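You operate a simulated robot arm through the tools that you are given. There is no shell and no other tool. Be economical: measure what you need, move in short steps, check, and stop when the job is done.

You are at the controls of a simulated two-armed robot. One attempt, no reset.

JOB
Bag two limes, press LIME once for each, then press DONE.
Fine: the paper bag on the bench; the other limes stay in the grey tray.

The check looks at the end state, three seconds after you hand in, the way a careful person would. Anything else that was tipped, shoved, dropped, spilled or broken makes it a failure.

ROBOT AND FRAMES
Two 7-joint arms with fingered hands on one trunk that stands fixed in place. Base frame: the origin is at the foot of the trunk, x ahead of it, y to its left, z up; the work surface is at about z = 0.86. Units: m, rad, N and s.
The left shoulder is at [0.068, 0.125, 1.104], the right one opposite. With the tool pointing down near the work surface each hand reaches from about 0.52 to 0.88 m from the base axis, measured 20 degrees to its own side. Payload 3.6 kg a hand.
The tool frame of a hand sits at the grasp point between the pads (the TCP): z along the fingers, y along the line on which they close. The tips reach 0.034 m beyond it. Largest opening 0.116 m; the body of the gripper starts 0.04 m behind the TCP. The gripper is a hand of 5 fingers: y runs from the thumb to the fingers, the wrist lies at [-0.016, -0.16, -0.164] in the tool frame, and closing takes about 1.5 s.
Orientation is that of the tool frame in the base frame, as a unit quaternion [x, y, z, w]. With the fingers straight down and the wrist toward the robot, the tool's x, y and z point along [0, 1, 0], [1, 0, 0] and [0, 0, -1] of the base frame.

CONTROLS
- The arms move only by the tool play_rows. It takes "left_motion", "right_motion" or both (then of equal length, played together; a hand with none holds still); each is a list of rows, each a list of 7 numbers: the shift along the tool's x, y, z in m, then the turn, a rotation vector about the tool's x, y, z in rad, then the closure in counts, from 0 (fully open) to 255 (shut). In form: [[x, y, z, ax, ay, az, gripper], ...]. A call has 1 to 20 rows; each row shifts and turns the commanded pose from where the row before left it, along the tool's axes as they then stand. Each row takes 0.2 s and may step no farther than 0.05 m and 0.15 rad from the row before; otherwise, or with a gripper value out of range, the whole call is refused. A pose out of reach is approached as far as the arm can. The call stops where the force on the tool passes 40 N (or 10 N more than at its start, if that is more) or the arm is blocked; 0.2 s more then pass. Each finger travels about 0.153 m/s and halts on what it meets, pressing with about 28 N; the grip force reading is that of the motor and also rises with nothing between the fingers. The clock runs only during rows and for 0.2 s after the last one: add rows that do not move to give the fingers time. It gives the time, the measured TCP pose, the force on the tool (base axes), the opening and the grip force at its end, in the units of the frame above (readings bear some noise), with the torque about the TCP (base axes, N m) and any sound that the robot's microphone picked up, and new pictures: "show" is both (left out), scene, wrist or none (wrist: the cameras of the hands that moved).
- Cameras (640 x 400 px; columns grow to the right, rows downward): "scene" is now at [0.1652, 0.0072, 1.29]; the picture's right is [0.08, -1.00, 0.00], its down [-0.46, -0.04, -0.89] and it looks along [0.88, 0.07, -0.47] (base axes); focal length 214 px, centre (320, 200). "left" rides on the left gripper at [-0.069, -0.134, -0.11] in its tool frame; the picture's right is [-0.77, -0.19, 0.61], its down [0.59, -0.58, 0.57] and it looks along [0.25, 0.79, 0.55] (tool axes); focal length 256 px, centre (320, 200). "right" rides on the right gripper at [0.069, -0.134, -0.11] in its tool frame; the picture's right is [-0.77, 0.19, -0.61], its down [-0.59, -0.58, 0.57] and it looks along [-0.25, 0.80, 0.55] (tool axes); focal length 256 px, centre (320, 200). There is no depth. A picture from a camera that has moved, and an enlarged one, comes with that camera's place and axes in the base frame and with its lens.
- lift_body(by): slides the trunk up (or, below 0, down) by that many m; the arms and the scene camera ride with it, the base frame stays. It gives what a move gives, with no picture.
- preshape(shape, hand): the hand has 5 fingers and takes this shape, open, in about a second: jaw (thumb against the fingers, like two jaws); tri (thumb and two fingers); tip (a fingertip pinch); poke (one finger out to press); point (the index stretched); flat (the hand flat); cup (the hand cupped); fist (a fist). The gripper value then closes the fingers along that shape, each until it touches; the sizes above hold for jaw. It gives what a move gives, with no picture.
- pan_tilt(pan, tilt): turns the head with the scene camera to pan (to the left, within 1.501 rad either way) and tilt (down, from -0.506 to 1.204), counted from straight ahead of the robot. It gives what a move gives, and a new picture of the scene camera.
- inspect(camera, box): a new picture of the part [left, top, right, bottom] of that camera's present view, enlarged. The clock stands still meanwhile.
- finish_job(): hands the job in; it is judged then, once.

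Go step by step. Nothing tells you positions but the pictures and the camera data: compare them with the known pose of the tool, close in by small moves and look again before you grip or let go. The budget is 120 turns and 200 pictures, counting those below and the enlarged ones. Unless the task says otherwise, let go and move clear before handing in, and close with one line.

The tools are called after "Emit:" by a JSON object that holds its "fn" and its "kwargs". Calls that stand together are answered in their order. play_rows: Moves the arms, as the interface text tells. Its arguments: {"type":"object","properties":{"left_motion":{"type":"array"},"right_motion":{"type":"array"},"show":{"type":"string","enum":["both","scene","wrist","none"]}},"required":[]} The other tools are called the same way: lift_body (by) slides the trunk up or down; preshape (shape, hand) gives the hand a shape; pan_tilt (pan, tilt) turns the head that bears the scene camera; inspect (camera, box) takes an enlarged picture of a part of a camera's view; finish_job () hands the job in.

At the start:

```text
time_s: 0.0
left_position: [0.5236, 0.2902, 1.2081]
left_tool_rot: [0.707, 0.707, 0.0, 0.0]
left_force: [-0.2, 0.7, -0.1]
left_moment: [0.02, -0.03, 0.01]
left_opening: 0.1158
left_grip_force: 0.1
left_shape: jaw
right_position: [0.5806, -0.1458, 1.2968]
right_tool_rot: [0.707, 0.708, -0.001, 0.0]
right_force: [-0.5, 0.1, -0.8]
right_moment: [0.05, 0.0, -0.01]
right_opening: 0.1159
right_grip_force: 0.0
right_shape: jaw
trunk travel left (down, up): [-0.3, 0.462]
head pan, tilt: [0.079, 0.483]
```

scene: 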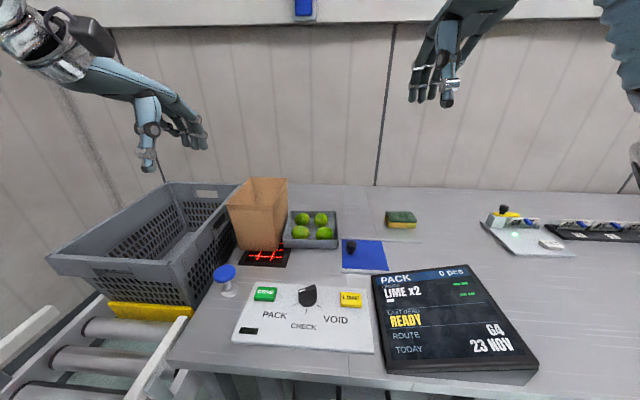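
right: 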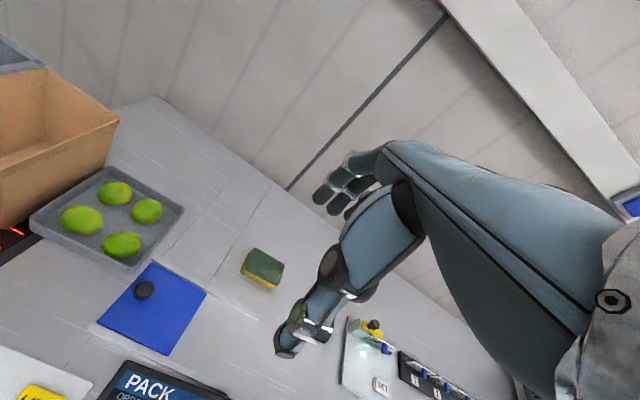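
left: 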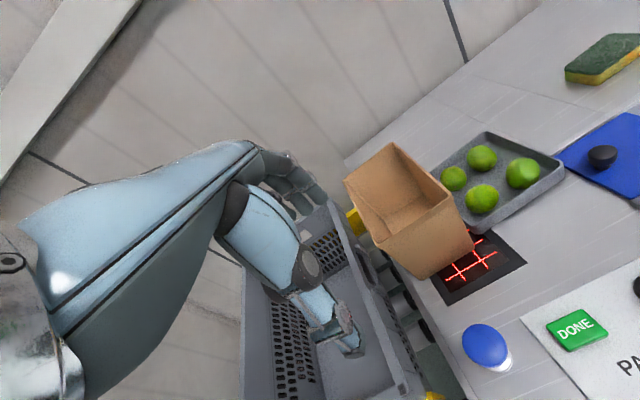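

I see a paper bag, a tray of four limes, a button panel (DONE, a knob, maybe LIME) and a display. I'll enlarge these before moving.

Emit:
{"fn": "inspect", "kwargs": {"camera": "scene", "box": [210, 260, 390, 372]}}

Emit:
{"fn": "inspect", "kwargs": {"camera": "scene", "box": [200, 160, 440, 310]}}

Emit:
{"fn": "inspect", "kwargs": {"camera": "scene", "box": [370, 250, 550, 362]}}

Emit:
{"fn": "inspect", "kwargs": {"camera": "scene", "box": [460, 180, 640, 292]}}

```text
3.56 times, centred on (300, 316) of scene
camera zoom: at [0.1652, 0.0072, 1.29], right [0.08, -1.0, 0.0], down [-0.46, -0.04, -0.89], along [0.88, 0.07, -0.47], focal length 763 px, centre (391, -212)
```

zoom: 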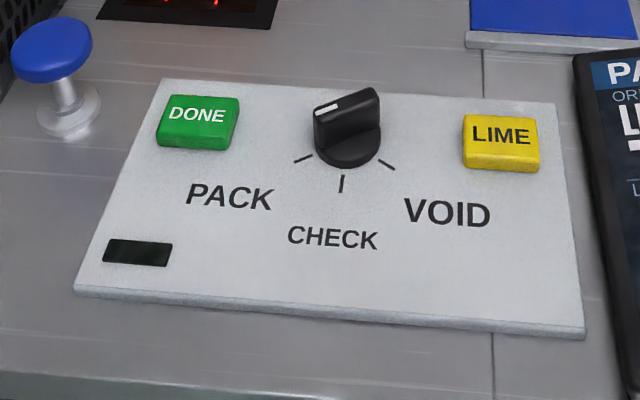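

```text
2.67 times, centred on (320, 235) of scene
camera zoom: at [0.1652, 0.0072, 1.29], right [0.08, -1.0, 0.0], down [-0.46, -0.04, -0.89], along [0.88, 0.07, -0.47], focal length 572 px, centre (320, 107)
```

zoom: 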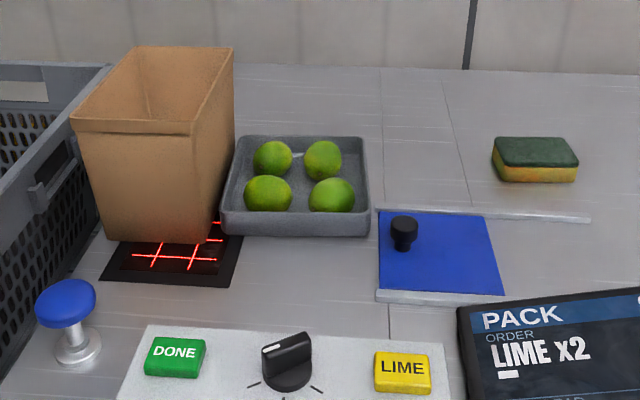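

```text
3.56 times, centred on (460, 306) of scene
camera zoom: at [0.1652, 0.0072, 1.29], right [0.08, -1.0, 0.0], down [-0.46, -0.04, -0.89], along [0.88, 0.07, -0.47], focal length 763 px, centre (-178, -177)
```

zoom: 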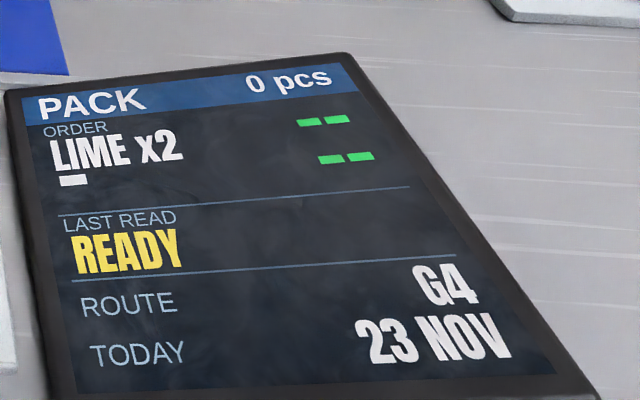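

```text
3.56 times, centred on (550, 236) of scene
camera zoom: at [0.1652, 0.0072, 1.29], right [0.08, -1.0, 0.0], down [-0.46, -0.04, -0.89], along [0.88, 0.07, -0.47], focal length 763 px, centre (-498, 72)
```

zoom: 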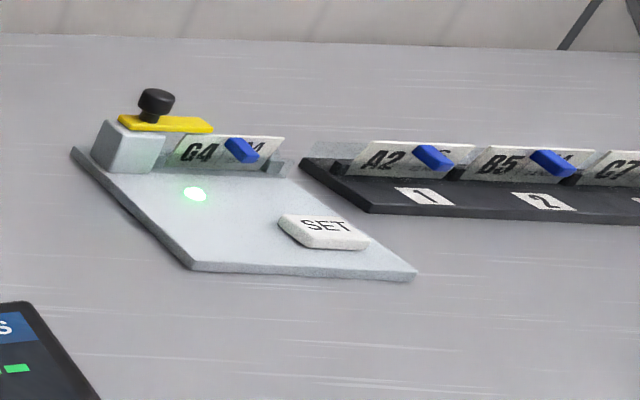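

Order is LIME x2 with the dial on PACK, and the card G4 matches the route. The limes are near (0.70, 0.11), (0.70, 0.036), (0.77, 0.116) and (0.775, 0.05), and the bag mouth spans about x 0.65–0.86, y 0.18–0.30 at z about 1.0. I'll try a pinch shape on the left hand and look at it.

Emit:
{"fn": "preshape", "kwargs": {"hand": "left", "shape": "tri"}}

Emit:
{"fn": "preshape", "kwargs": {"hand": "right", "shape": "poke"}}

Emit:
{"fn": "inspect", "kwargs": {"camera": "left", "box": [0, 0, 640, 400]}}

Emit:
{"fn": "inspect", "kwargs": {"camera": "right", "box": [0, 0, 640, 400]}}

Emit:
{"fn": "inspect", "kwargs": {"camera": "scene", "box": [60, 0, 540, 300]}}

```text
time_s: 0.9
left_position: [0.5234, 0.2909, 1.2085]
left_tool_rot: [0.708, 0.706, 0.0, 0.001]
left_force: [-0.4, -0.4, -0.1]
left_moment: [-0.02, 0.01, -0.04]
left_opening: 0.1161
left_grip_force: 0.0
left_shape: tri
right_position: [0.5809, -0.1443, 1.2967]
right_tool_rot: [0.707, 0.707, 0.0, -0.001]
right_force: [-0.1, 0.4, -0.1]
right_moment: [0.03, -0.01, 0.01]
right_opening: 0.1159
right_grip_force: 0.1
right_shape: jaw
trunk travel left (down, up): [-0.3, 0.462]
head pan, tilt: [0.079, 0.483]
```

```text
time_s: 1.8
left_position: [0.5225, 0.2901, 1.2088]
left_tool_rot: [0.707, 0.707, 0.0, 0.001]
left_force: [0.7, 0.4, 0.9]
left_moment: [-0.01, -0.01, -0.03]
left_opening: 0.1156
left_grip_force: 0.2
left_shape: tri
right_position: [0.5808, -0.1453, 1.2976]
right_tool_rot: [0.707, 0.707, 0.0, -0.001]
right_force: [-0.2, 0.6, -0.1]
right_moment: [0.01, 0.01, 0.0]
right_opening: 0.0
right_grip_force: 0.1
right_shape: poke
trunk travel left (down, up): [-0.3, 0.462]
head pan, tilt: [0.079, 0.483]
```

```text
1.00 times, centred on (320, 200) of left (not enlarged: the box is as wide or as high as the picture)
camera zoom: at [0.3898, 0.223, 1.3189], right [-0.19, -0.77, -0.61], down [-0.58, 0.59, -0.57], along [0.79, 0.25, -0.55], focal length 256 px, centre (320, 200)
```

zoom: 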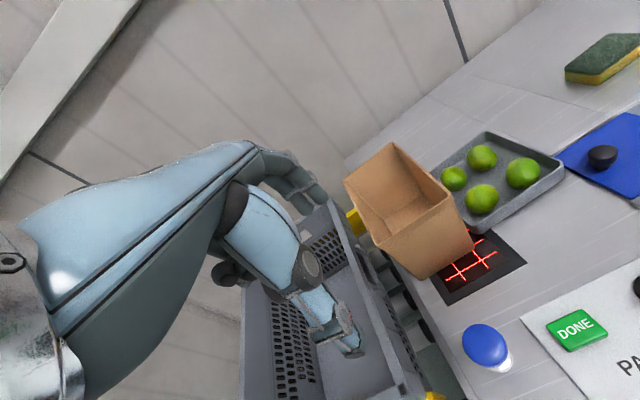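

```text
1.00 times, centred on (320, 200) of right (not enlarged: the box is as wide or as high as the picture)
camera zoom: at [0.4465, -0.0775, 1.4075], right [0.19, -0.77, 0.61], down [-0.58, -0.59, -0.56], along [0.8, -0.25, -0.55], focal length 256 px, centre (320, 200)
```

zoom: 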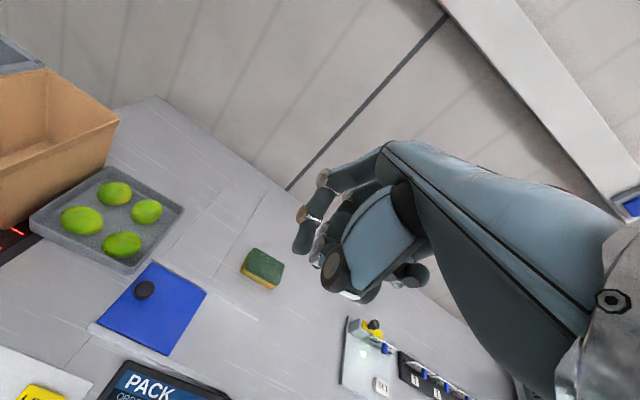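

```text
1.33 times, centred on (300, 150) of scene
camera zoom: at [0.1652, 0.0072, 1.29], right [0.08, -1.0, 0.0], down [-0.46, -0.04, -0.89], along [0.88, 0.07, -0.47], focal length 286 px, centre (347, 267)
```

zoom: 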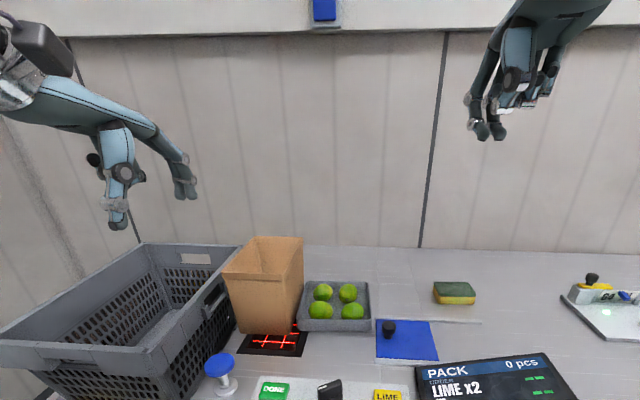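

The left hand gives a clear view, and its camera agrees with my lime positions to within a few millimetres. The right hand suits the back limes better because its spare fingers stay away from the bag, so I'll shape it as tri, park the left hand outward and bring the right hand above the back-right lime.

Emit:
{"fn": "preshape", "kwargs": {"hand": "right", "shape": "tri"}}

Emit:
{"fn": "play_rows", "kwargs": {"left_motion": [[0.03, 0, 0, 0, 0, 0, 0], [0.03, 0, 0, 0, 0, 0, 0], [0.03, 0, 0, 0, 0, 0, 0], [0.03, 0, 0, 0, 0, 0, 0], [0.03, 0, 0, 0, 0, 0, 0], [0, 0, 0, 0, 0, 0, 0], [0, 0, 0, 0, 0, 0, 0], [0, 0, 0, 0, 0, 0, 0]], "right_motion": [[0.0246, 0.0243, 0.0225, 0, 0, 0, 0], [0.0246, 0.0243, 0.0225, 0, 0, 0, 0], [0.0246, 0.0243, 0.0225, 0, 0, 0, 0], [0.0246, 0.0243, 0.0225, 0, 0, 0, 30], [0.0246, 0.0243, 0.0225, 0, 0, 0, 60], [0.0246, 0.0243, 0.0225, 0, 0, 0, 80], [0.0246, 0.0243, 0.0225, 0, 0, 0, 80], [0.0246, 0.0243, 0.0225, 0, 0, 0, 80]]}}

```text
time_s: 2.7
left_position: [0.5231, 0.2903, 1.2078]
left_tool_rot: [0.707, 0.707, 0.0, 0.0]
left_force: [-0.4, 0.2, -0.3]
left_moment: [0.02, -0.01, 0.01]
left_opening: 0.1161
left_grip_force: 0.0
left_shape: tri
right_position: [0.5803, -0.1457, 1.2969]
right_tool_rot: [0.707, 0.707, -0.001, -0.001]
right_force: [-0.6, 0.4, -1.4]
right_moment: [0.02, -0.01, 0.01]
right_opening: 0.1158
right_grip_force: 0.0
right_shape: tri
trunk travel left (down, up): [-0.3, 0.462]
head pan, tilt: [0.079, 0.483]
```

```text
time_s: 4.5
left_position: [0.5247, 0.4449, 1.2074]
left_tool_rot: [0.706, 0.708, -0.001, 0.0]
left_force: [-0.3, 1.0, -0.1]
left_moment: [-0.01, 0.01, 0.0]
left_opening: 0.1159
left_grip_force: 0.0
left_shape: tri
right_position: [0.775, 0.0546, 1.1166]
right_tool_rot: [0.706, 0.708, -0.001, 0.0]
right_force: [-0.1, 0.5, -0.4]
right_moment: [-0.03, -0.02, -0.02]
right_opening: 0.0797
right_grip_force: 0.1
right_shape: tri
trunk travel left (down, up): [-0.3, 0.462]
head pan, tilt: [0.079, 0.483]
camera scene: at [0.1658, 0.0096, 1.29], right [0.08, -1.0, 0.0], down [-0.46, -0.04, -0.88], along [0.88, 0.07, -0.47], focal length 214 px, centre (320, 200)
camera right: at [0.6403, 0.1224, 1.2268], right [0.19, -0.77, 0.61], down [-0.57, -0.59, -0.56], along [0.8, -0.25, -0.55], focal length 256 px, centre (320, 200)
camera left: at [0.3903, 0.3765, 1.3185], right [-0.19, -0.77, -0.61], down [-0.58, 0.59, -0.57], along [0.79, 0.25, -0.56], focal length 256 px, centre (320, 200)
```

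scene: 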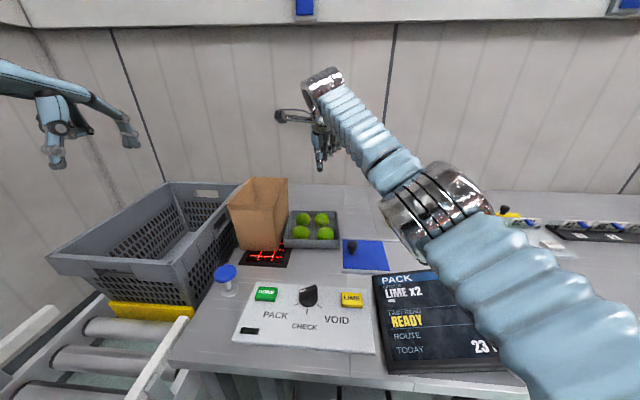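
right: 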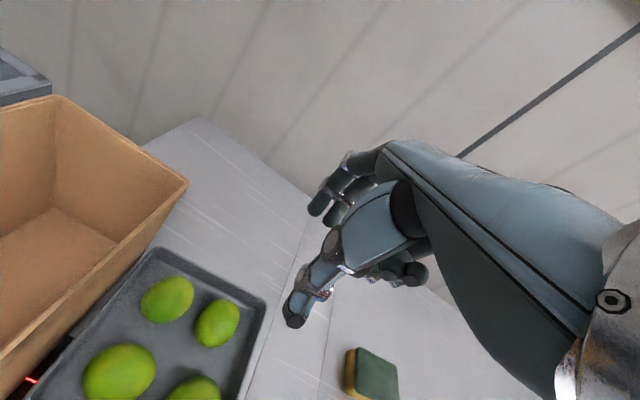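
left: 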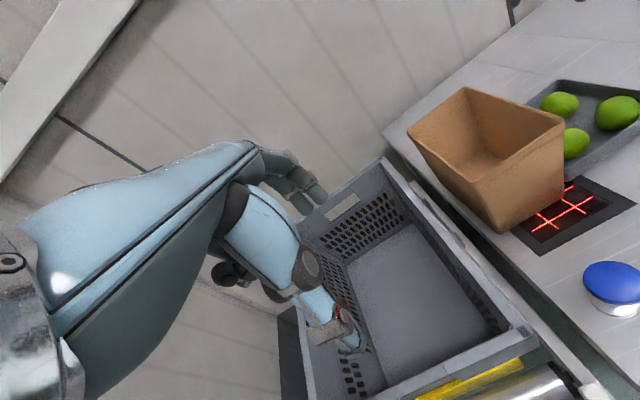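

My lime positions match this view well. I'll narrow the opening to about 0.07 and lower to just above the back-right lime.

Emit:
{"fn": "play_rows", "kwargs": {"right_motion": [[0, 0, 0.03, 0, 0, 0, 105], [-0.002, -0.001, 0.03, 0, 0, 0, 105], [0, 0, 0.03, 0, 0, 0, 105], [0, 0, 0.03, 0, 0, 0, 105], [0, 0, 0.03, 0, 0, 0, 105], [0, 0, 0.0, 0, 0, 0, 105]]}}

Emit:
{"fn": "inspect", "kwargs": {"camera": "scene", "box": [240, 150, 400, 250]}}

```text
time_s: 5.9
left_position: [0.5243, 0.4428, 1.2096]
left_tool_rot: [0.707, 0.707, 0.0, -0.001]
left_force: [0.1, -1.4, 0.3]
left_moment: [0.01, -0.04, 0.0]
left_opening: 0.1156
left_grip_force: 0.0
left_shape: tri
right_position: [0.7734, 0.0492, 0.9663]
right_tool_rot: [0.707, 0.707, -0.001, -0.001]
right_force: [0.1, 0.4, -0.4]
right_moment: [0.02, -0.03, -0.01]
right_opening: 0.0686
right_grip_force: 0.0
right_shape: tri
trunk travel left (down, up): [-0.3, 0.462]
head pan, tilt: [0.079, 0.483]
camera scene: at [0.1653, 0.0079, 1.2901], right [0.08, -1.0, 0.0], down [-0.46, -0.04, -0.89], along [0.88, 0.07, -0.47], focal length 214 px, centre (320, 200)
camera right: at [0.6389, 0.1178, 1.0768], right [0.19, -0.77, 0.61], down [-0.58, -0.59, -0.56], along [0.79, -0.25, -0.55], focal length 256 px, centre (320, 200)
```

scene: 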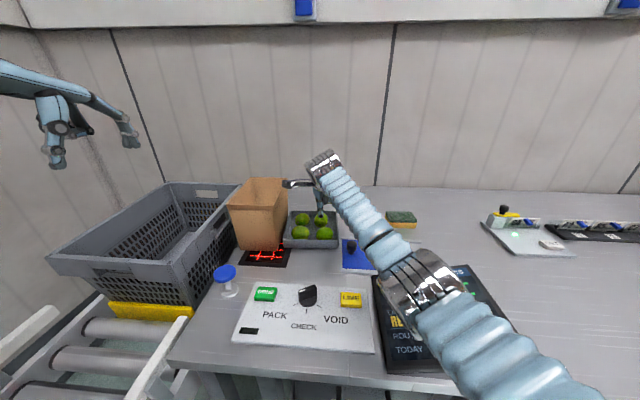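
right: 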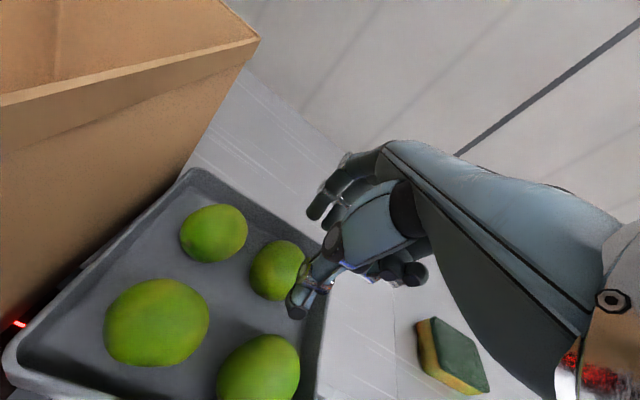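

```text
4.00 times, centred on (320, 200) of scene
camera zoom: at [0.1653, 0.0079, 1.2901], right [0.08, -1.0, 0.0], down [-0.46, -0.04, -0.89], along [0.88, 0.07, -0.47], focal length 858 px, centre (320, 200)
```

zoom: 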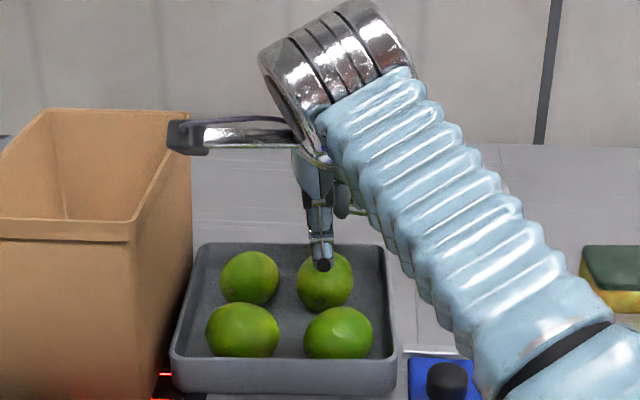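

The hand is centred over the back-right lime. I'll descend around it in small steps.

Emit:
{"fn": "play_rows", "kwargs": {"right_motion": [[0.002, 0.001, 0.02, 0, 0, 0, 105], [0, 0, 0.02, 0, 0, 0, 105], [0, 0, 0.015, 0, 0, 0, 105], [0, 0, 0.0, 0, 0, 0, 105]], "show": "wrist"}}

Emit:
{"fn": "inspect", "kwargs": {"camera": "scene", "box": [270, 180, 366, 240]}}

```text
time_s: 6.9
left_position: [0.5219, 0.4435, 1.2095]
left_tool_rot: [0.707, 0.708, 0.001, 0.001]
left_force: [0.4, 0.1, -0.6]
left_moment: [0.0, 0.01, 0.05]
left_opening: 0.1161
left_grip_force: 0.1
left_shape: tri
right_position: [0.7725, 0.0524, 0.9146]
right_tool_rot: [0.707, 0.707, 0.0, 0.0]
right_force: [-3.3, 0.5, 9.8]
right_moment: [-0.08, -0.48, -0.08]
right_opening: 0.0673
right_grip_force: 0.1
right_shape: tri
trunk travel left (down, up): [-0.3, 0.462]
head pan, tilt: [0.079, 0.483]
camera right: at [0.6381, 0.1197, 1.0243], right [0.19, -0.77, 0.61], down [-0.57, -0.59, -0.57], along [0.8, -0.25, -0.55], focal length 256 px, centre (320, 200)
```

right: 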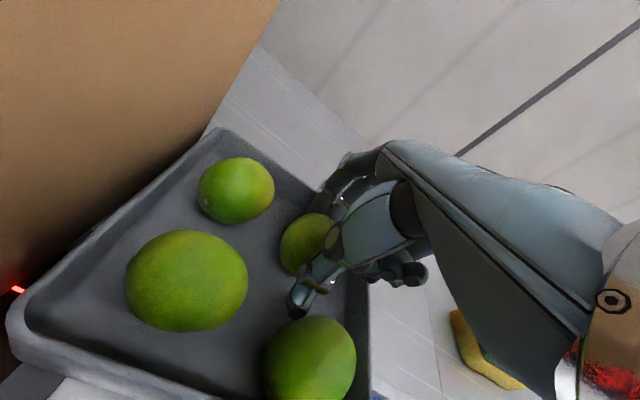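

```text
6.67 times, centred on (318, 210) of scene
camera zoom: at [0.1633, 0.0077, 1.2904], right [0.08, -1.0, 0.0], down [-0.46, -0.04, -0.89], along [0.88, 0.07, -0.46], focal length 1430 px, centre (333, 133)
```

zoom: 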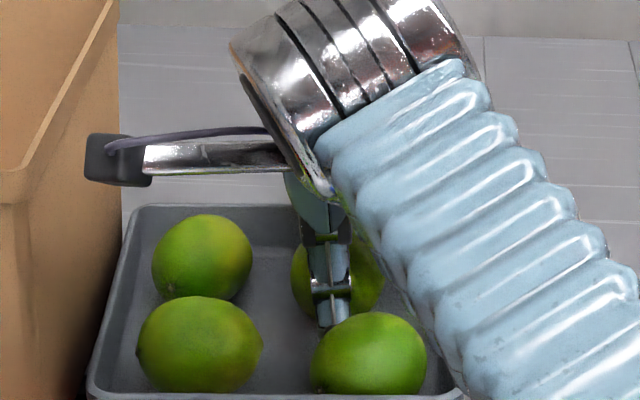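

There's a 10 N upward push at the finger side, probably on the tray's back rim. I'll rise slightly, narrow the opening and shift a touch toward the robot before lowering again.

Emit:
{"fn": "play_rows", "kwargs": {"right_motion": [[0, 0, -0.015, 0, 0, 0, 105], [0, -0.001, 0, 0, 0, 0, 120], [0, 0, 0.0, 0, 0, 0, 120], [0, 0, 0.01, 0, 0, 0, 120], [0, 0, 0.008, 0, 0, 0, 120], [0, 0, 0.0, 0, 0, 0, 120]], "show": "wrist"}}

```text
time_s: 8.3
left_position: [0.5211, 0.4421, 1.2093]
left_tool_rot: [0.707, 0.707, 0.001, 0.0]
left_force: [-0.8, -0.7, 0.4]
left_moment: [0.03, -0.01, 0.01]
left_opening: 0.1158
left_grip_force: 0.0
left_shape: tri
right_position: [0.7724, 0.0535, 0.912]
right_tool_rot: [0.706, 0.708, 0.002, 0.003]
right_force: [-2.7, 0.3, 14.1]
right_moment: [-0.17, -0.84, -0.06]
right_opening: 0.0622
right_grip_force: 0.2
right_shape: tri
trunk travel left (down, up): [-0.3, 0.462]
head pan, tilt: [0.079, 0.483]
camera right: at [0.6372, 0.12, 1.0227], right [0.18, -0.77, 0.61], down [-0.57, -0.59, -0.57], along [0.8, -0.24, -0.55], focal length 256 px, centre (320, 200)
```

right: 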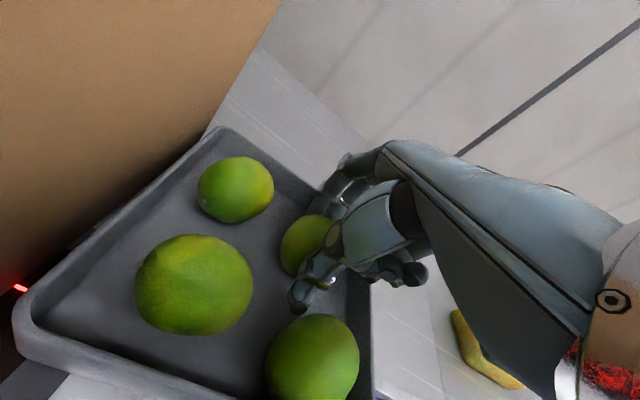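

The fingers still rest on the back rim, but this height is good enough. I'll ease up a few millimetres and close on the lime.

Emit:
{"fn": "play_rows", "kwargs": {"right_motion": [[0, 0, -0.004, 0, 0, 0, 140], [0, 0, 0, 0, 0, 0, 170], [0, 0, 0.0, 0, 0, 0, 200], [0, 0, 0.0, 0, 0, 0, 200], [0, 0, 0.0, 0, 0, 0, 200], [0, 0, 0.0, 0, 0, 0, 200]], "show": "wrist"}}

Emit:
{"fn": "inspect", "kwargs": {"camera": "scene", "box": [270, 180, 366, 240]}}

```text
time_s: 9.7
left_position: [0.5238, 0.4421, 1.2087]
left_tool_rot: [0.707, 0.707, 0.0, 0.0]
left_force: [0.0, -0.2, 0.0]
left_moment: [-0.03, 0.03, -0.01]
left_opening: 0.1158
left_grip_force: 0.0
left_shape: tri
right_position: [0.7731, 0.0528, 0.9125]
right_tool_rot: [0.706, 0.708, 0.0, 0.0]
right_force: [-3.6, 0.9, 5.0]
right_moment: [-0.04, -0.16, -0.04]
right_opening: 0.0509
right_grip_force: 28.1
right_shape: tri
trunk travel left (down, up): [-0.3, 0.462]
head pan, tilt: [0.079, 0.483]
camera right: at [0.6383, 0.1198, 1.0236], right [0.19, -0.77, 0.61], down [-0.58, -0.59, -0.56], along [0.8, -0.25, -0.55], focal length 256 px, centre (320, 200)
```

right: 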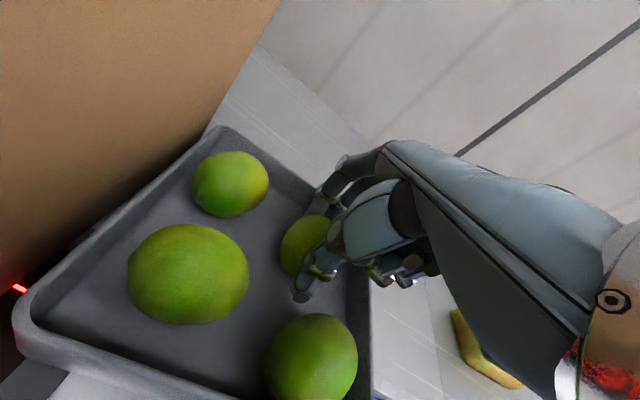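

```text
6.67 times, centred on (318, 210) of scene
camera zoom: at [0.1642, 0.0078, 1.2901], right [0.08, -1.0, 0.0], down [-0.46, -0.04, -0.89], along [0.88, 0.07, -0.46], focal length 1430 px, centre (333, 133)
```

zoom: 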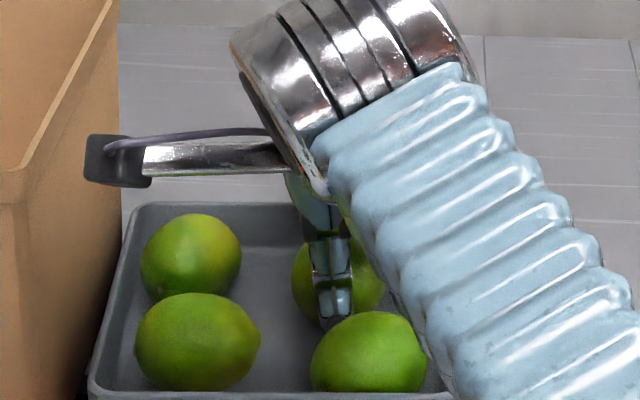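

The hand has gripped at 0.051 m, which is the lime's size. I'll lift it straight up.

Emit:
{"fn": "play_rows", "kwargs": {"right_motion": [[0, 0, -0.015, 0, 0, 0, 200], [0, 0, -0.03, 0, 0, 0, 200], [0, 0, -0.04, 0, 0, 0, 200], [0, 0, -0.04, 0, 0, 0, 200], [0, 0, -0.04, 0, 0, 0, 200], [0, 0, -0.03, 0, 0, 0, 200], [0, 0, 0, 0, 0, 0, 200]]}}

Emit:
{"fn": "inspect", "kwargs": {"camera": "scene", "box": [220, 130, 412, 250]}}

```text
time_s: 11.3
left_position: [0.5241, 0.4431, 1.2084]
left_tool_rot: [0.707, 0.707, 0.0, -0.001]
left_force: [1.1, 0.1, 0.6]
left_moment: [0.0, -0.05, -0.01]
left_opening: 0.1159
left_grip_force: 0.0
left_shape: tri
right_position: [0.7737, 0.053, 1.1065]
right_tool_rot: [0.706, 0.708, 0.0, 0.0]
right_force: [-0.1, 0.4, -0.2]
right_moment: [-0.01, 0.05, 0.04]
right_opening: 0.0507
right_grip_force: 27.8
right_shape: tri
trunk travel left (down, up): [-0.3, 0.462]
head pan, tilt: [0.079, 0.483]
camera scene: at [0.1658, 0.008, 1.2899], right [0.08, -1.0, 0.0], down [-0.46, -0.04, -0.89], along [0.88, 0.07, -0.47], focal length 214 px, centre (320, 200)
camera right: at [0.6404, 0.1211, 1.2171], right [0.19, -0.77, 0.61], down [-0.58, -0.59, -0.56], along [0.79, -0.25, -0.56], focal length 256 px, centre (320, 200)
```

scene: 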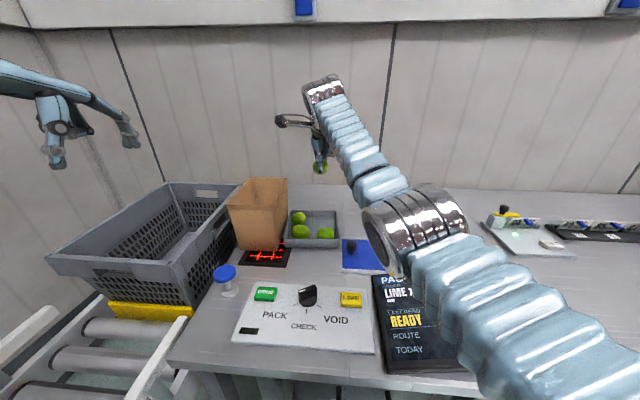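
right: 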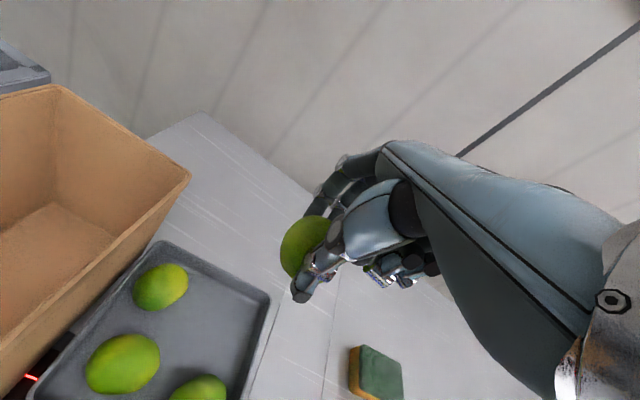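

```text
3.33 times, centred on (316, 190) of scene
camera zoom: at [0.1658, 0.008, 1.2899], right [0.08, -1.0, 0.0], down [-0.46, -0.04, -0.89], along [0.88, 0.07, -0.47], focal length 715 px, centre (333, 233)
```

zoom: 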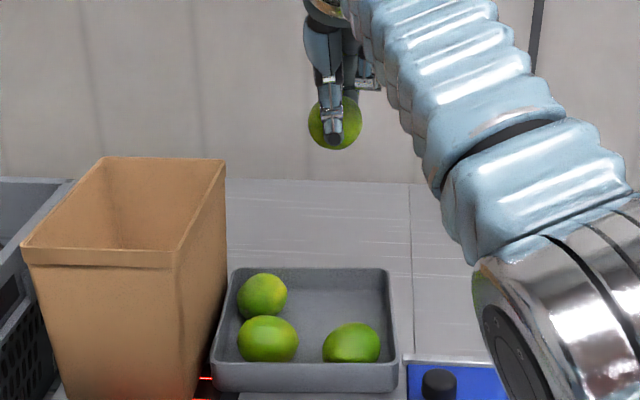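

The lime is held firmly. I'll carry it over the bag mouth, staying above the rim.

Emit:
{"fn": "play_rows", "kwargs": {"right_motion": [[0.028, -0.002, 0, 0, 0, 0, 200], [0.028, -0.003, 0, 0, 0, 0, 200], [0.028, -0.003, 0, 0, 0, 0, 200], [0.028, -0.003, 0, 0, 0, 0, 200], [0.028, -0.003, 0, 0, 0, 0, 200], [0.028, -0.003, 0, 0, 0, 0, 200], [0.026, -0.003, 0, 0, 0, 0, 200], [0, 0, 0.02, 0, 0, 0, 200], [0, 0, 0.02, 0, 0, 0, 200], [0, 0, 0, 0, 0, 0, 200]]}}

Emit:
{"fn": "inspect", "kwargs": {"camera": "left", "box": [340, 0, 640, 250]}}

Emit:
{"fn": "inspect", "kwargs": {"camera": "scene", "box": [180, 130, 372, 250]}}

```text
time_s: 13.5
left_position: [0.524, 0.443, 1.208]
left_tool_rot: [0.707, 0.707, -0.001, 0.001]
left_force: [0.5, 0.1, 0.3]
left_moment: [-0.02, 0.01, 0.0]
left_opening: 0.1158
left_grip_force: 0.0
left_shape: tri
right_position: [0.7039, 0.2122, 1.0526]
right_tool_rot: [0.707, 0.707, -0.001, 0.0]
right_force: [0.7, -0.1, -0.2]
right_moment: [0.02, 0.04, -0.02]
right_opening: 0.0508
right_grip_force: 27.7
right_shape: tri
right hand out of reach, approached as far as the arm can: row 3, 4, 5, 6, 7
trunk travel left (down, up): [-0.3, 0.462]
head pan, tilt: [0.079, 0.483]
camera scene: at [0.1654, 0.0084, 1.29], right [0.08, -1.0, 0.0], down [-0.46, -0.04, -0.89], along [0.88, 0.07, -0.47], focal length 214 px, centre (320, 200)
camera right: at [0.5695, 0.2792, 1.162], right [0.19, -0.77, 0.61], down [-0.58, -0.59, -0.56], along [0.8, -0.25, -0.55], focal length 256 px, centre (320, 200)
```

scene: 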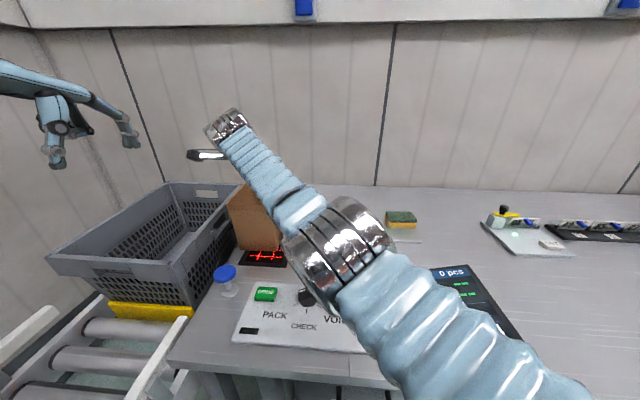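
right: 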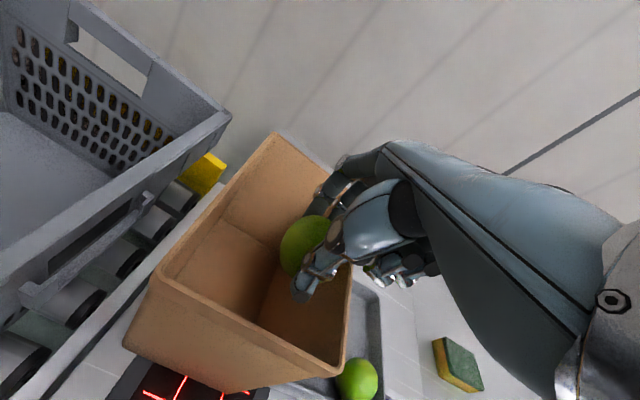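

```text
1.60 times, centred on (490, 125) of left
camera zoom: at [0.3903, 0.3749, 1.3189], right [-0.19, -0.77, -0.61], down [-0.58, 0.59, -0.57], along [0.79, 0.25, -0.55], focal length 410 px, centre (48, 320)
```

zoom: 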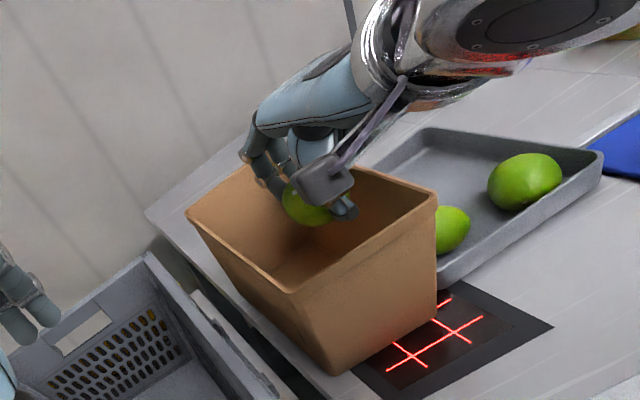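

```text
3.33 times, centred on (276, 190) of scene
camera zoom: at [0.1654, 0.0084, 1.29], right [0.08, -1.0, 0.0], down [-0.46, -0.04, -0.89], along [0.88, 0.07, -0.47], focal length 715 px, centre (467, 233)
```

zoom: 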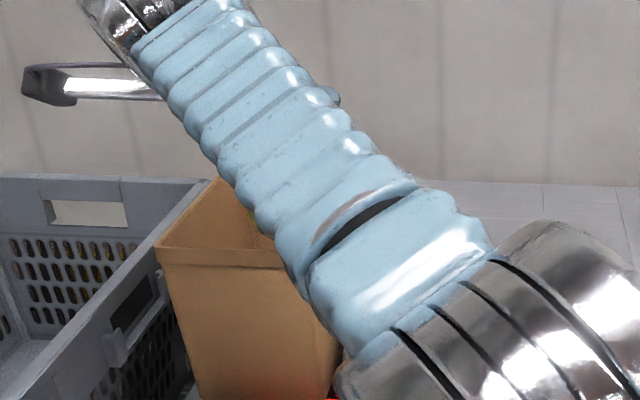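

The arm ran out of reach at (0.704, 0.212), over the mouth but near its right edge. I'll yaw the hand leftward to free up reach and move more central.

Emit:
{"fn": "play_rows", "kwargs": {"right_motion": [[0, 0, -0.01, 0, 0, -0.13, 200], [0, 0, 0, 0, 0, -0.13, 200], [0, 0, 0, 0, 0, -0.13, 200], [0.01, 0.01, 0, 0, 0, 0, 200], [0.01, 0.01, 0, 0, 0, 0, 200], [0.0, 0, 0, 0, 0, 0, 200]], "show": "wrist"}}

Emit:
{"fn": "inspect", "kwargs": {"camera": "left", "box": [340, 0, 640, 250]}}

```text
time_s: 14.9
left_position: [0.5238, 0.443, 1.2089]
left_tool_rot: [0.707, 0.707, 0.0, 0.0]
left_force: [-0.4, -0.6, -0.3]
left_moment: [0.05, 0.0, -0.02]
left_opening: 0.1158
left_grip_force: 0.0
left_shape: tri
right_position: [0.7142, 0.2372, 1.0614]
right_tool_rot: [0.556, 0.831, -0.001, 0.0]
right_force: [0.3, 1.4, -1.8]
right_moment: [-0.02, 0.05, 0.03]
right_opening: 0.0506
right_grip_force: 27.9
right_shape: tri
trunk travel left (down, up): [-0.3, 0.462]
head pan, tilt: [0.079, 0.483]
camera right: at [0.5637, 0.2475, 1.1712], right [0.47, -0.64, 0.61], down [-0.31, -0.77, -0.56], along [0.83, 0.07, -0.56], focal length 256 px, centre (320, 200)
```

right: 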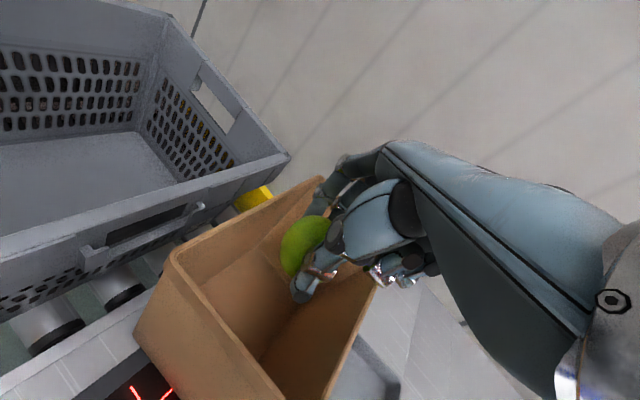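

```text
1.60 times, centred on (490, 125) of left
camera zoom: at [0.3905, 0.3747, 1.3189], right [-0.19, -0.77, -0.61], down [-0.58, 0.59, -0.57], along [0.79, 0.25, -0.55], focal length 410 px, centre (48, 320)
```

zoom: 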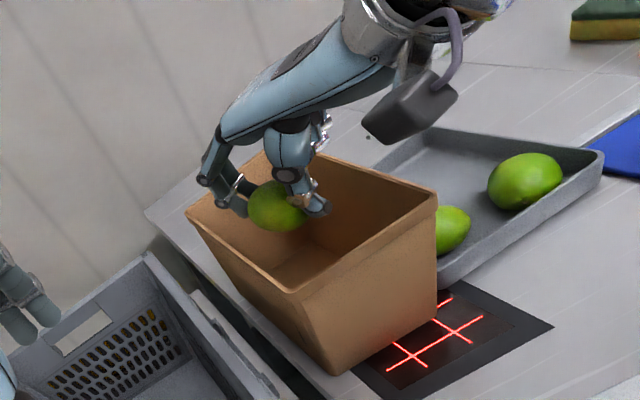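

The lime hangs centrally above the mouth. I'll lower a bit and open partly to let it drop in.

Emit:
{"fn": "play_rows", "kwargs": {"right_motion": [[0, 0.01, 0.015, 0, 0, 0, 200], [0, 0.01, 0.01, 0, 0, 0, 200], [0, 0, 0, 0, 0, 0, 120], [0, 0, 0, 0, 0, 0, 70], [0, 0, 0, 0, 0, 0, 60], [0.0, 0, 0, 0, 0, 0, 60], [0.0, 0, 0, 0, 0, 0, 60]], "show": "wrist"}}

Emit:
{"fn": "inspect", "kwargs": {"camera": "left", "box": [340, 0, 640, 250]}}

```text
time_s: 16.5
left_position: [0.5241, 0.4427, 1.2082]
left_tool_rot: [0.707, 0.707, -0.001, 0.0]
left_force: [-0.1, 0.5, 0.5]
left_moment: [0.04, -0.04, 0.0]
left_opening: 0.1157
left_grip_force: 0.1
left_shape: tri
right_position: [0.7234, 0.2358, 1.0353]
right_tool_rot: [0.556, 0.831, 0.0, 0.0]
right_force: [0.1, -0.3, -0.1]
right_moment: [0.01, -0.02, -0.01]
right_opening: 0.0882
right_grip_force: 0.1
right_shape: tri
right hand out of reach, approached as far as the arm can: row 1, 2
trunk travel left (down, up): [-0.3, 0.462]
head pan, tilt: [0.079, 0.483]
camera right: at [0.5731, 0.2472, 1.1457], right [0.47, -0.64, 0.61], down [-0.31, -0.77, -0.56], along [0.83, 0.07, -0.55], focal length 256 px, centre (320, 200)
```

right: 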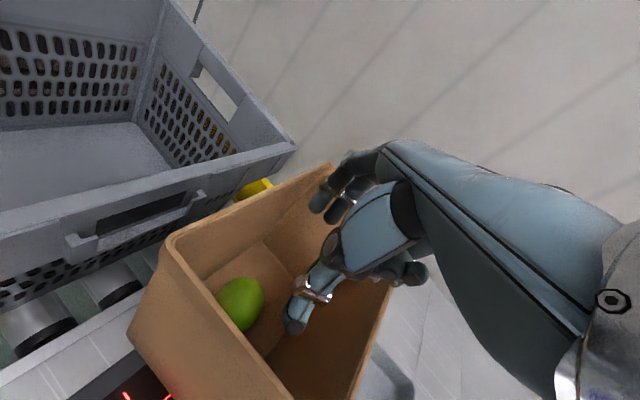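

```text
1.60 times, centred on (490, 125) of left
camera zoom: at [0.3903, 0.3748, 1.3189], right [-0.19, -0.77, -0.61], down [-0.58, 0.59, -0.57], along [0.79, 0.25, -0.55], focal length 410 px, centre (48, 320)
```

zoom: 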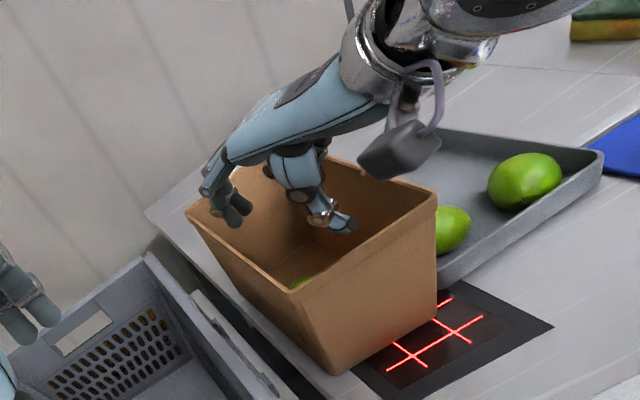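

The first lime is in the bag. The back-left lime now sits close to the bag, so I'll take the front-right one instead. I'll rise, undo the yaw and go above it with the hand wide open.

Emit:
{"fn": "play_rows", "kwargs": {"right_motion": [[0, 0, -0.03, 0, 0, 0, 60], [0, 0, -0.03, 0, 0, 0, 60], [0, 0, -0.03, 0, 0, 0, 60], [0, 0, -0.02, 0, 0, 0.13, 60], [0, 0, 0, 0, 0, 0.13, 60], [-0.02, 0, 0, 0, 0, 0.13, 0], [-0.03, 0, 0, 0, 0, 0, 0], [-0.03, 0, 0, 0, 0, 0, 0], [-0.03, 0, 0, 0, 0, 0, 0], [-0.03, 0, 0, 0, 0, 0, 0], [-0.03, 0, 0, 0, 0, 0, 0], [-0.02, 0, 0.03, 0, 0, 0, 0], [0, 0, 0.04, 0, 0, 0, 0], [0, 0, 0.04, 0, 0, 0, 0], [0, 0, 0, 0, 0, 0, 0]]}}

Emit:
{"fn": "inspect", "kwargs": {"camera": "scene", "box": [220, 150, 380, 250]}}

```text
time_s: 19.7
left_position: [0.5237, 0.4428, 1.2082]
left_tool_rot: [0.707, 0.707, -0.001, 0.0]
left_force: [-0.9, -0.6, 0.2]
left_moment: [0.02, -0.01, 0.0]
left_opening: 0.116
left_grip_force: 0.1
left_shape: tri
right_position: [0.7904, 0.0753, 1.0615]
right_tool_rot: [0.706, 0.708, -0.001, -0.001]
right_force: [-0.6, -0.8, 0.2]
right_moment: [-0.01, -0.04, 0.04]
right_opening: 0.116
right_grip_force: 0.0
right_shape: tri
right hand out of reach, approached as far as the arm can: row 1, 2, 3, 4, 5, 7, 8, 9, 10, 11, 12, 13, 14
trunk travel left (down, up): [-0.3, 0.462]
head pan, tilt: [0.079, 0.483]
camera scene: at [0.1649, 0.008, 1.2901], right [0.08, -1.0, 0.0], down [-0.46, -0.04, -0.89], along [0.88, 0.07, -0.47], focal length 214 px, centre (320, 200)
camera right: at [0.6577, 0.1429, 1.1715], right [0.19, -0.77, 0.61], down [-0.58, -0.59, -0.56], along [0.79, -0.25, -0.55], focal length 256 px, centre (320, 200)
```

scene: 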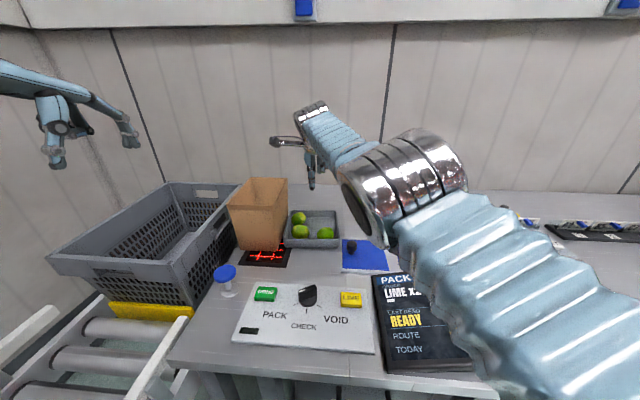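
right: 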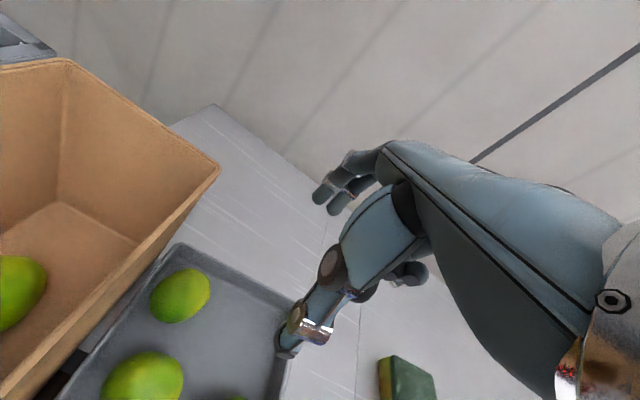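

```text
4.00 times, centred on (300, 200) of scene
camera zoom: at [0.1649, 0.008, 1.2901], right [0.08, -1.0, 0.0], down [-0.46, -0.04, -0.89], along [0.88, 0.07, -0.47], focal length 858 px, centre (400, 200)
```

zoom: 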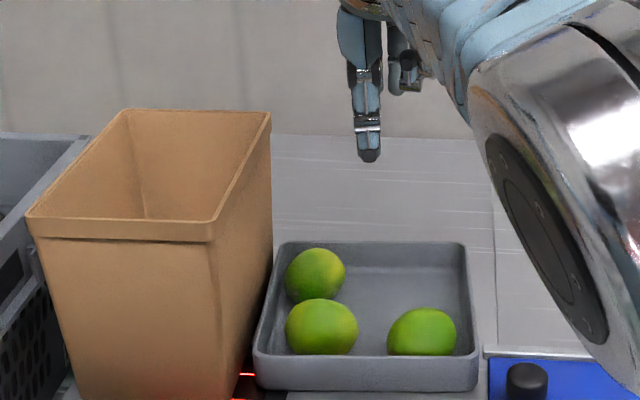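

The clamped commands left an offset, and the hand is at (0.790, 0.075). I'll move to above the front-right lime and check again.

Emit:
{"fn": "play_rows", "kwargs": {"right_motion": [[-0.014, -0.02, 0, 0, 0, 0, 0], [-0.014, -0.021, 0, 0, 0, 0, 0], [-0.014, -0.021, 0, 0, 0, 0, 0], [0, 0, 0.03, 0, 0, 0, 0], [0, 0, 0.03, 0, 0, 0, 0], [0, 0, 0, 0, 0, 0, 0]], "show": "wrist"}}

Emit:
{"fn": "inspect", "kwargs": {"camera": "scene", "box": [240, 170, 368, 250]}}

```text
time_s: 21.1
left_position: [0.5231, 0.4424, 1.2078]
left_tool_rot: [0.707, 0.707, 0.0, 0.0]
left_force: [0.3, -0.4, -1.2]
left_moment: [-0.03, -0.03, 0.01]
left_opening: 0.1159
left_grip_force: 0.1
left_shape: tri
right_position: [0.8011, 0.0703, 1.0107]
right_tool_rot: [0.707, 0.708, -0.001, 0.0]
right_force: [-0.2, 0.1, -1.1]
right_moment: [0.03, 0.05, -0.01]
right_opening: 0.1158
right_grip_force: 0.0
right_shape: tri
right hand out of reach, approached as far as the arm can: row 1, 2, 3, 4, 5
trunk travel left (down, up): [-0.3, 0.462]
head pan, tilt: [0.079, 0.483]
camera right: at [0.667, 0.1375, 1.1214], right [0.19, -0.77, 0.61], down [-0.58, -0.59, -0.56], along [0.79, -0.25, -0.56], focal length 256 px, centre (320, 200)
```

right: 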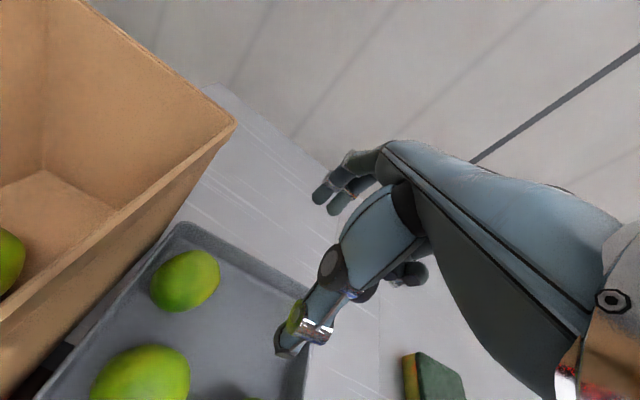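

```text
5.00 times, centred on (304, 210) of scene
camera zoom: at [0.1653, 0.008, 1.29], right [0.08, -1.0, 0.0], down [-0.46, -0.04, -0.89], along [0.88, 0.07, -0.47], focal length 1072 px, centre (400, 150)
```

zoom: 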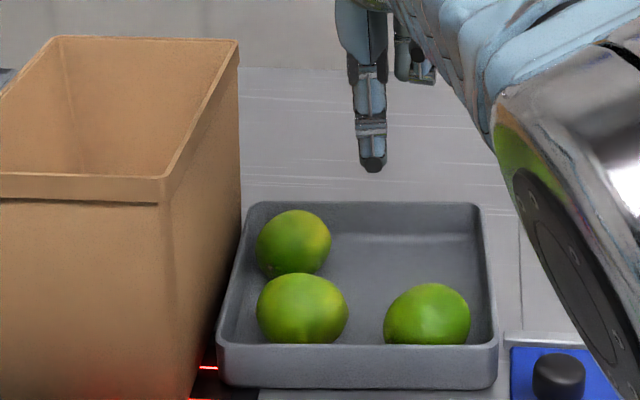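

The arm seems stuck in an awkward elbow posture. I'll back it up toward its starting pose to recover before trying again.

Emit:
{"fn": "play_rows", "kwargs": {"right_motion": [[0, 0, -0.03, 0, 0, 0, 0], [0, 0, -0.03, 0, 0, 0, 0], [0, 0, -0.03, 0, 0, 0, 0], [-0.02, -0.02, -0.02, 0, 0, 0, 0], [-0.02, -0.02, -0.02, 0, 0, 0, 0], [-0.02, -0.02, -0.02, 0, 0, 0, 0], [-0.02, -0.02, -0.02, 0, 0, 0, 0], [-0.02, -0.02, -0.02, 0, 0, 0, 0], [-0.02, -0.02, -0.02, 0, 0, 0, 0], [-0.02, -0.02, 0, 0, 0, 0, 0], [-0.02, -0.01, 0, 0, 0, 0, 0], [0, 0, 0, 0, 0, 0, 0], [0, 0, 0, 0, 0, 0, 0]]}}

```text
time_s: 23.9
left_position: [0.5229, 0.4408, 1.2085]
left_tool_rot: [0.707, 0.707, 0.001, 0.0]
left_force: [-0.5, 0.2, 0.0]
left_moment: [-0.02, 0.01, 0.02]
left_opening: 0.1158
left_grip_force: 0.1
left_shape: tri
right_position: [0.64, -0.0969, 1.2186]
right_tool_rot: [0.706, 0.708, -0.001, -0.001]
right_force: [0.8, 0.4, -0.2]
right_moment: [-0.01, 0.0, 0.05]
right_opening: 0.1156
right_grip_force: 0.2
right_shape: tri
right hand out of reach, approached as far as the arm can: row 2, 3
trunk travel left (down, up): [-0.3, 0.462]
head pan, tilt: [0.079, 0.483]
camera scene: at [0.1653, 0.0075, 1.29], right [0.08, -1.0, 0.0], down [-0.46, -0.04, -0.89], along [0.88, 0.07, -0.47], focal length 214 px, centre (320, 200)
camera right: at [0.506, -0.0288, 1.3289], right [0.19, -0.77, 0.61], down [-0.58, -0.59, -0.56], along [0.79, -0.25, -0.55], focal length 256 px, centre (320, 200)
```

scene: 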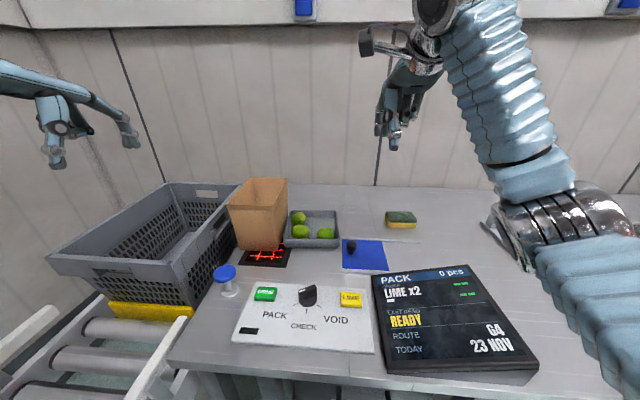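
right: 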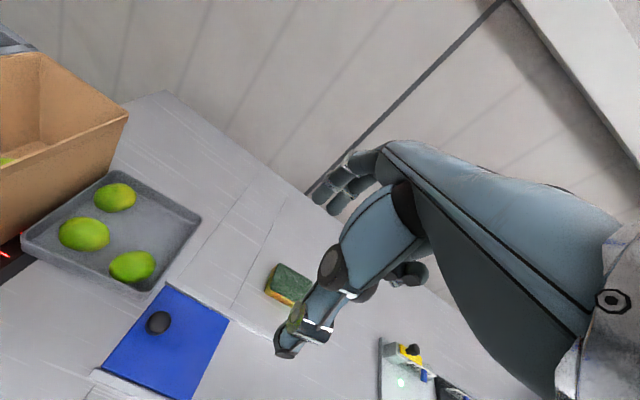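

The arm recovered. I'll now approach the front-right lime again, going directly from here.

Emit:
{"fn": "play_rows", "kwargs": {"right_motion": [[0.0217, 0.0147, 0.033, 0, 0, 0, 0], [0.0217, 0.0147, 0.033, 0, 0, 0, 0], [0.0217, 0.0147, 0.033, 0, 0, 0, 0], [0.0217, 0.0147, 0.033, 0, 0, 0, 0], [0.0217, 0.0147, 0.033, 0, 0, 0, 0], [0.0217, 0.0147, 0.033, 0, 0, 0, 0], [0, 0, 0, 0, 0, 0, 0]], "show": "wrist"}}

Emit:
{"fn": "inspect", "kwargs": {"camera": "scene", "box": [240, 170, 368, 250]}}

```text
time_s: 25.5
left_position: [0.5234, 0.441, 1.2084]
left_tool_rot: [0.707, 0.707, 0.0, -0.001]
left_force: [0.2, -0.2, 0.1]
left_moment: [0.03, -0.03, 0.0]
left_opening: 0.1159
left_grip_force: 0.1
left_shape: tri
right_position: [0.728, 0.0344, 1.0206]
right_tool_rot: [0.706, 0.708, 0.0, 0.0]
right_force: [-0.1, 0.3, -0.2]
right_moment: [0.0, -0.01, -0.02]
right_opening: 0.116
right_grip_force: 0.1
right_shape: tri
trunk travel left (down, up): [-0.3, 0.462]
head pan, tilt: [0.079, 0.483]
camera right: at [0.594, 0.1013, 1.1316], right [0.19, -0.77, 0.61], down [-0.58, -0.59, -0.56], along [0.79, -0.25, -0.55], focal length 256 px, centre (320, 200)
```

right: 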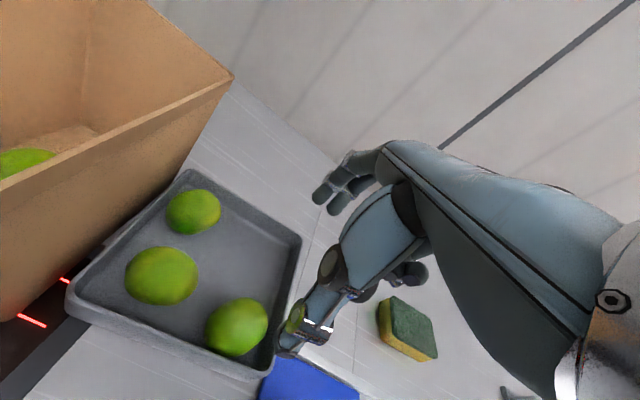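

```text
5.00 times, centred on (304, 210) of scene
camera zoom: at [0.1651, 0.0073, 1.2901], right [0.08, -1.0, 0.0], down [-0.46, -0.04, -0.89], along [0.88, 0.07, -0.47], focal length 1072 px, centre (400, 150)
```

zoom: 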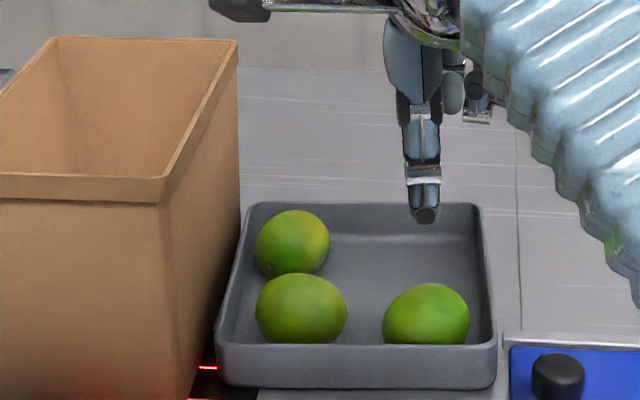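

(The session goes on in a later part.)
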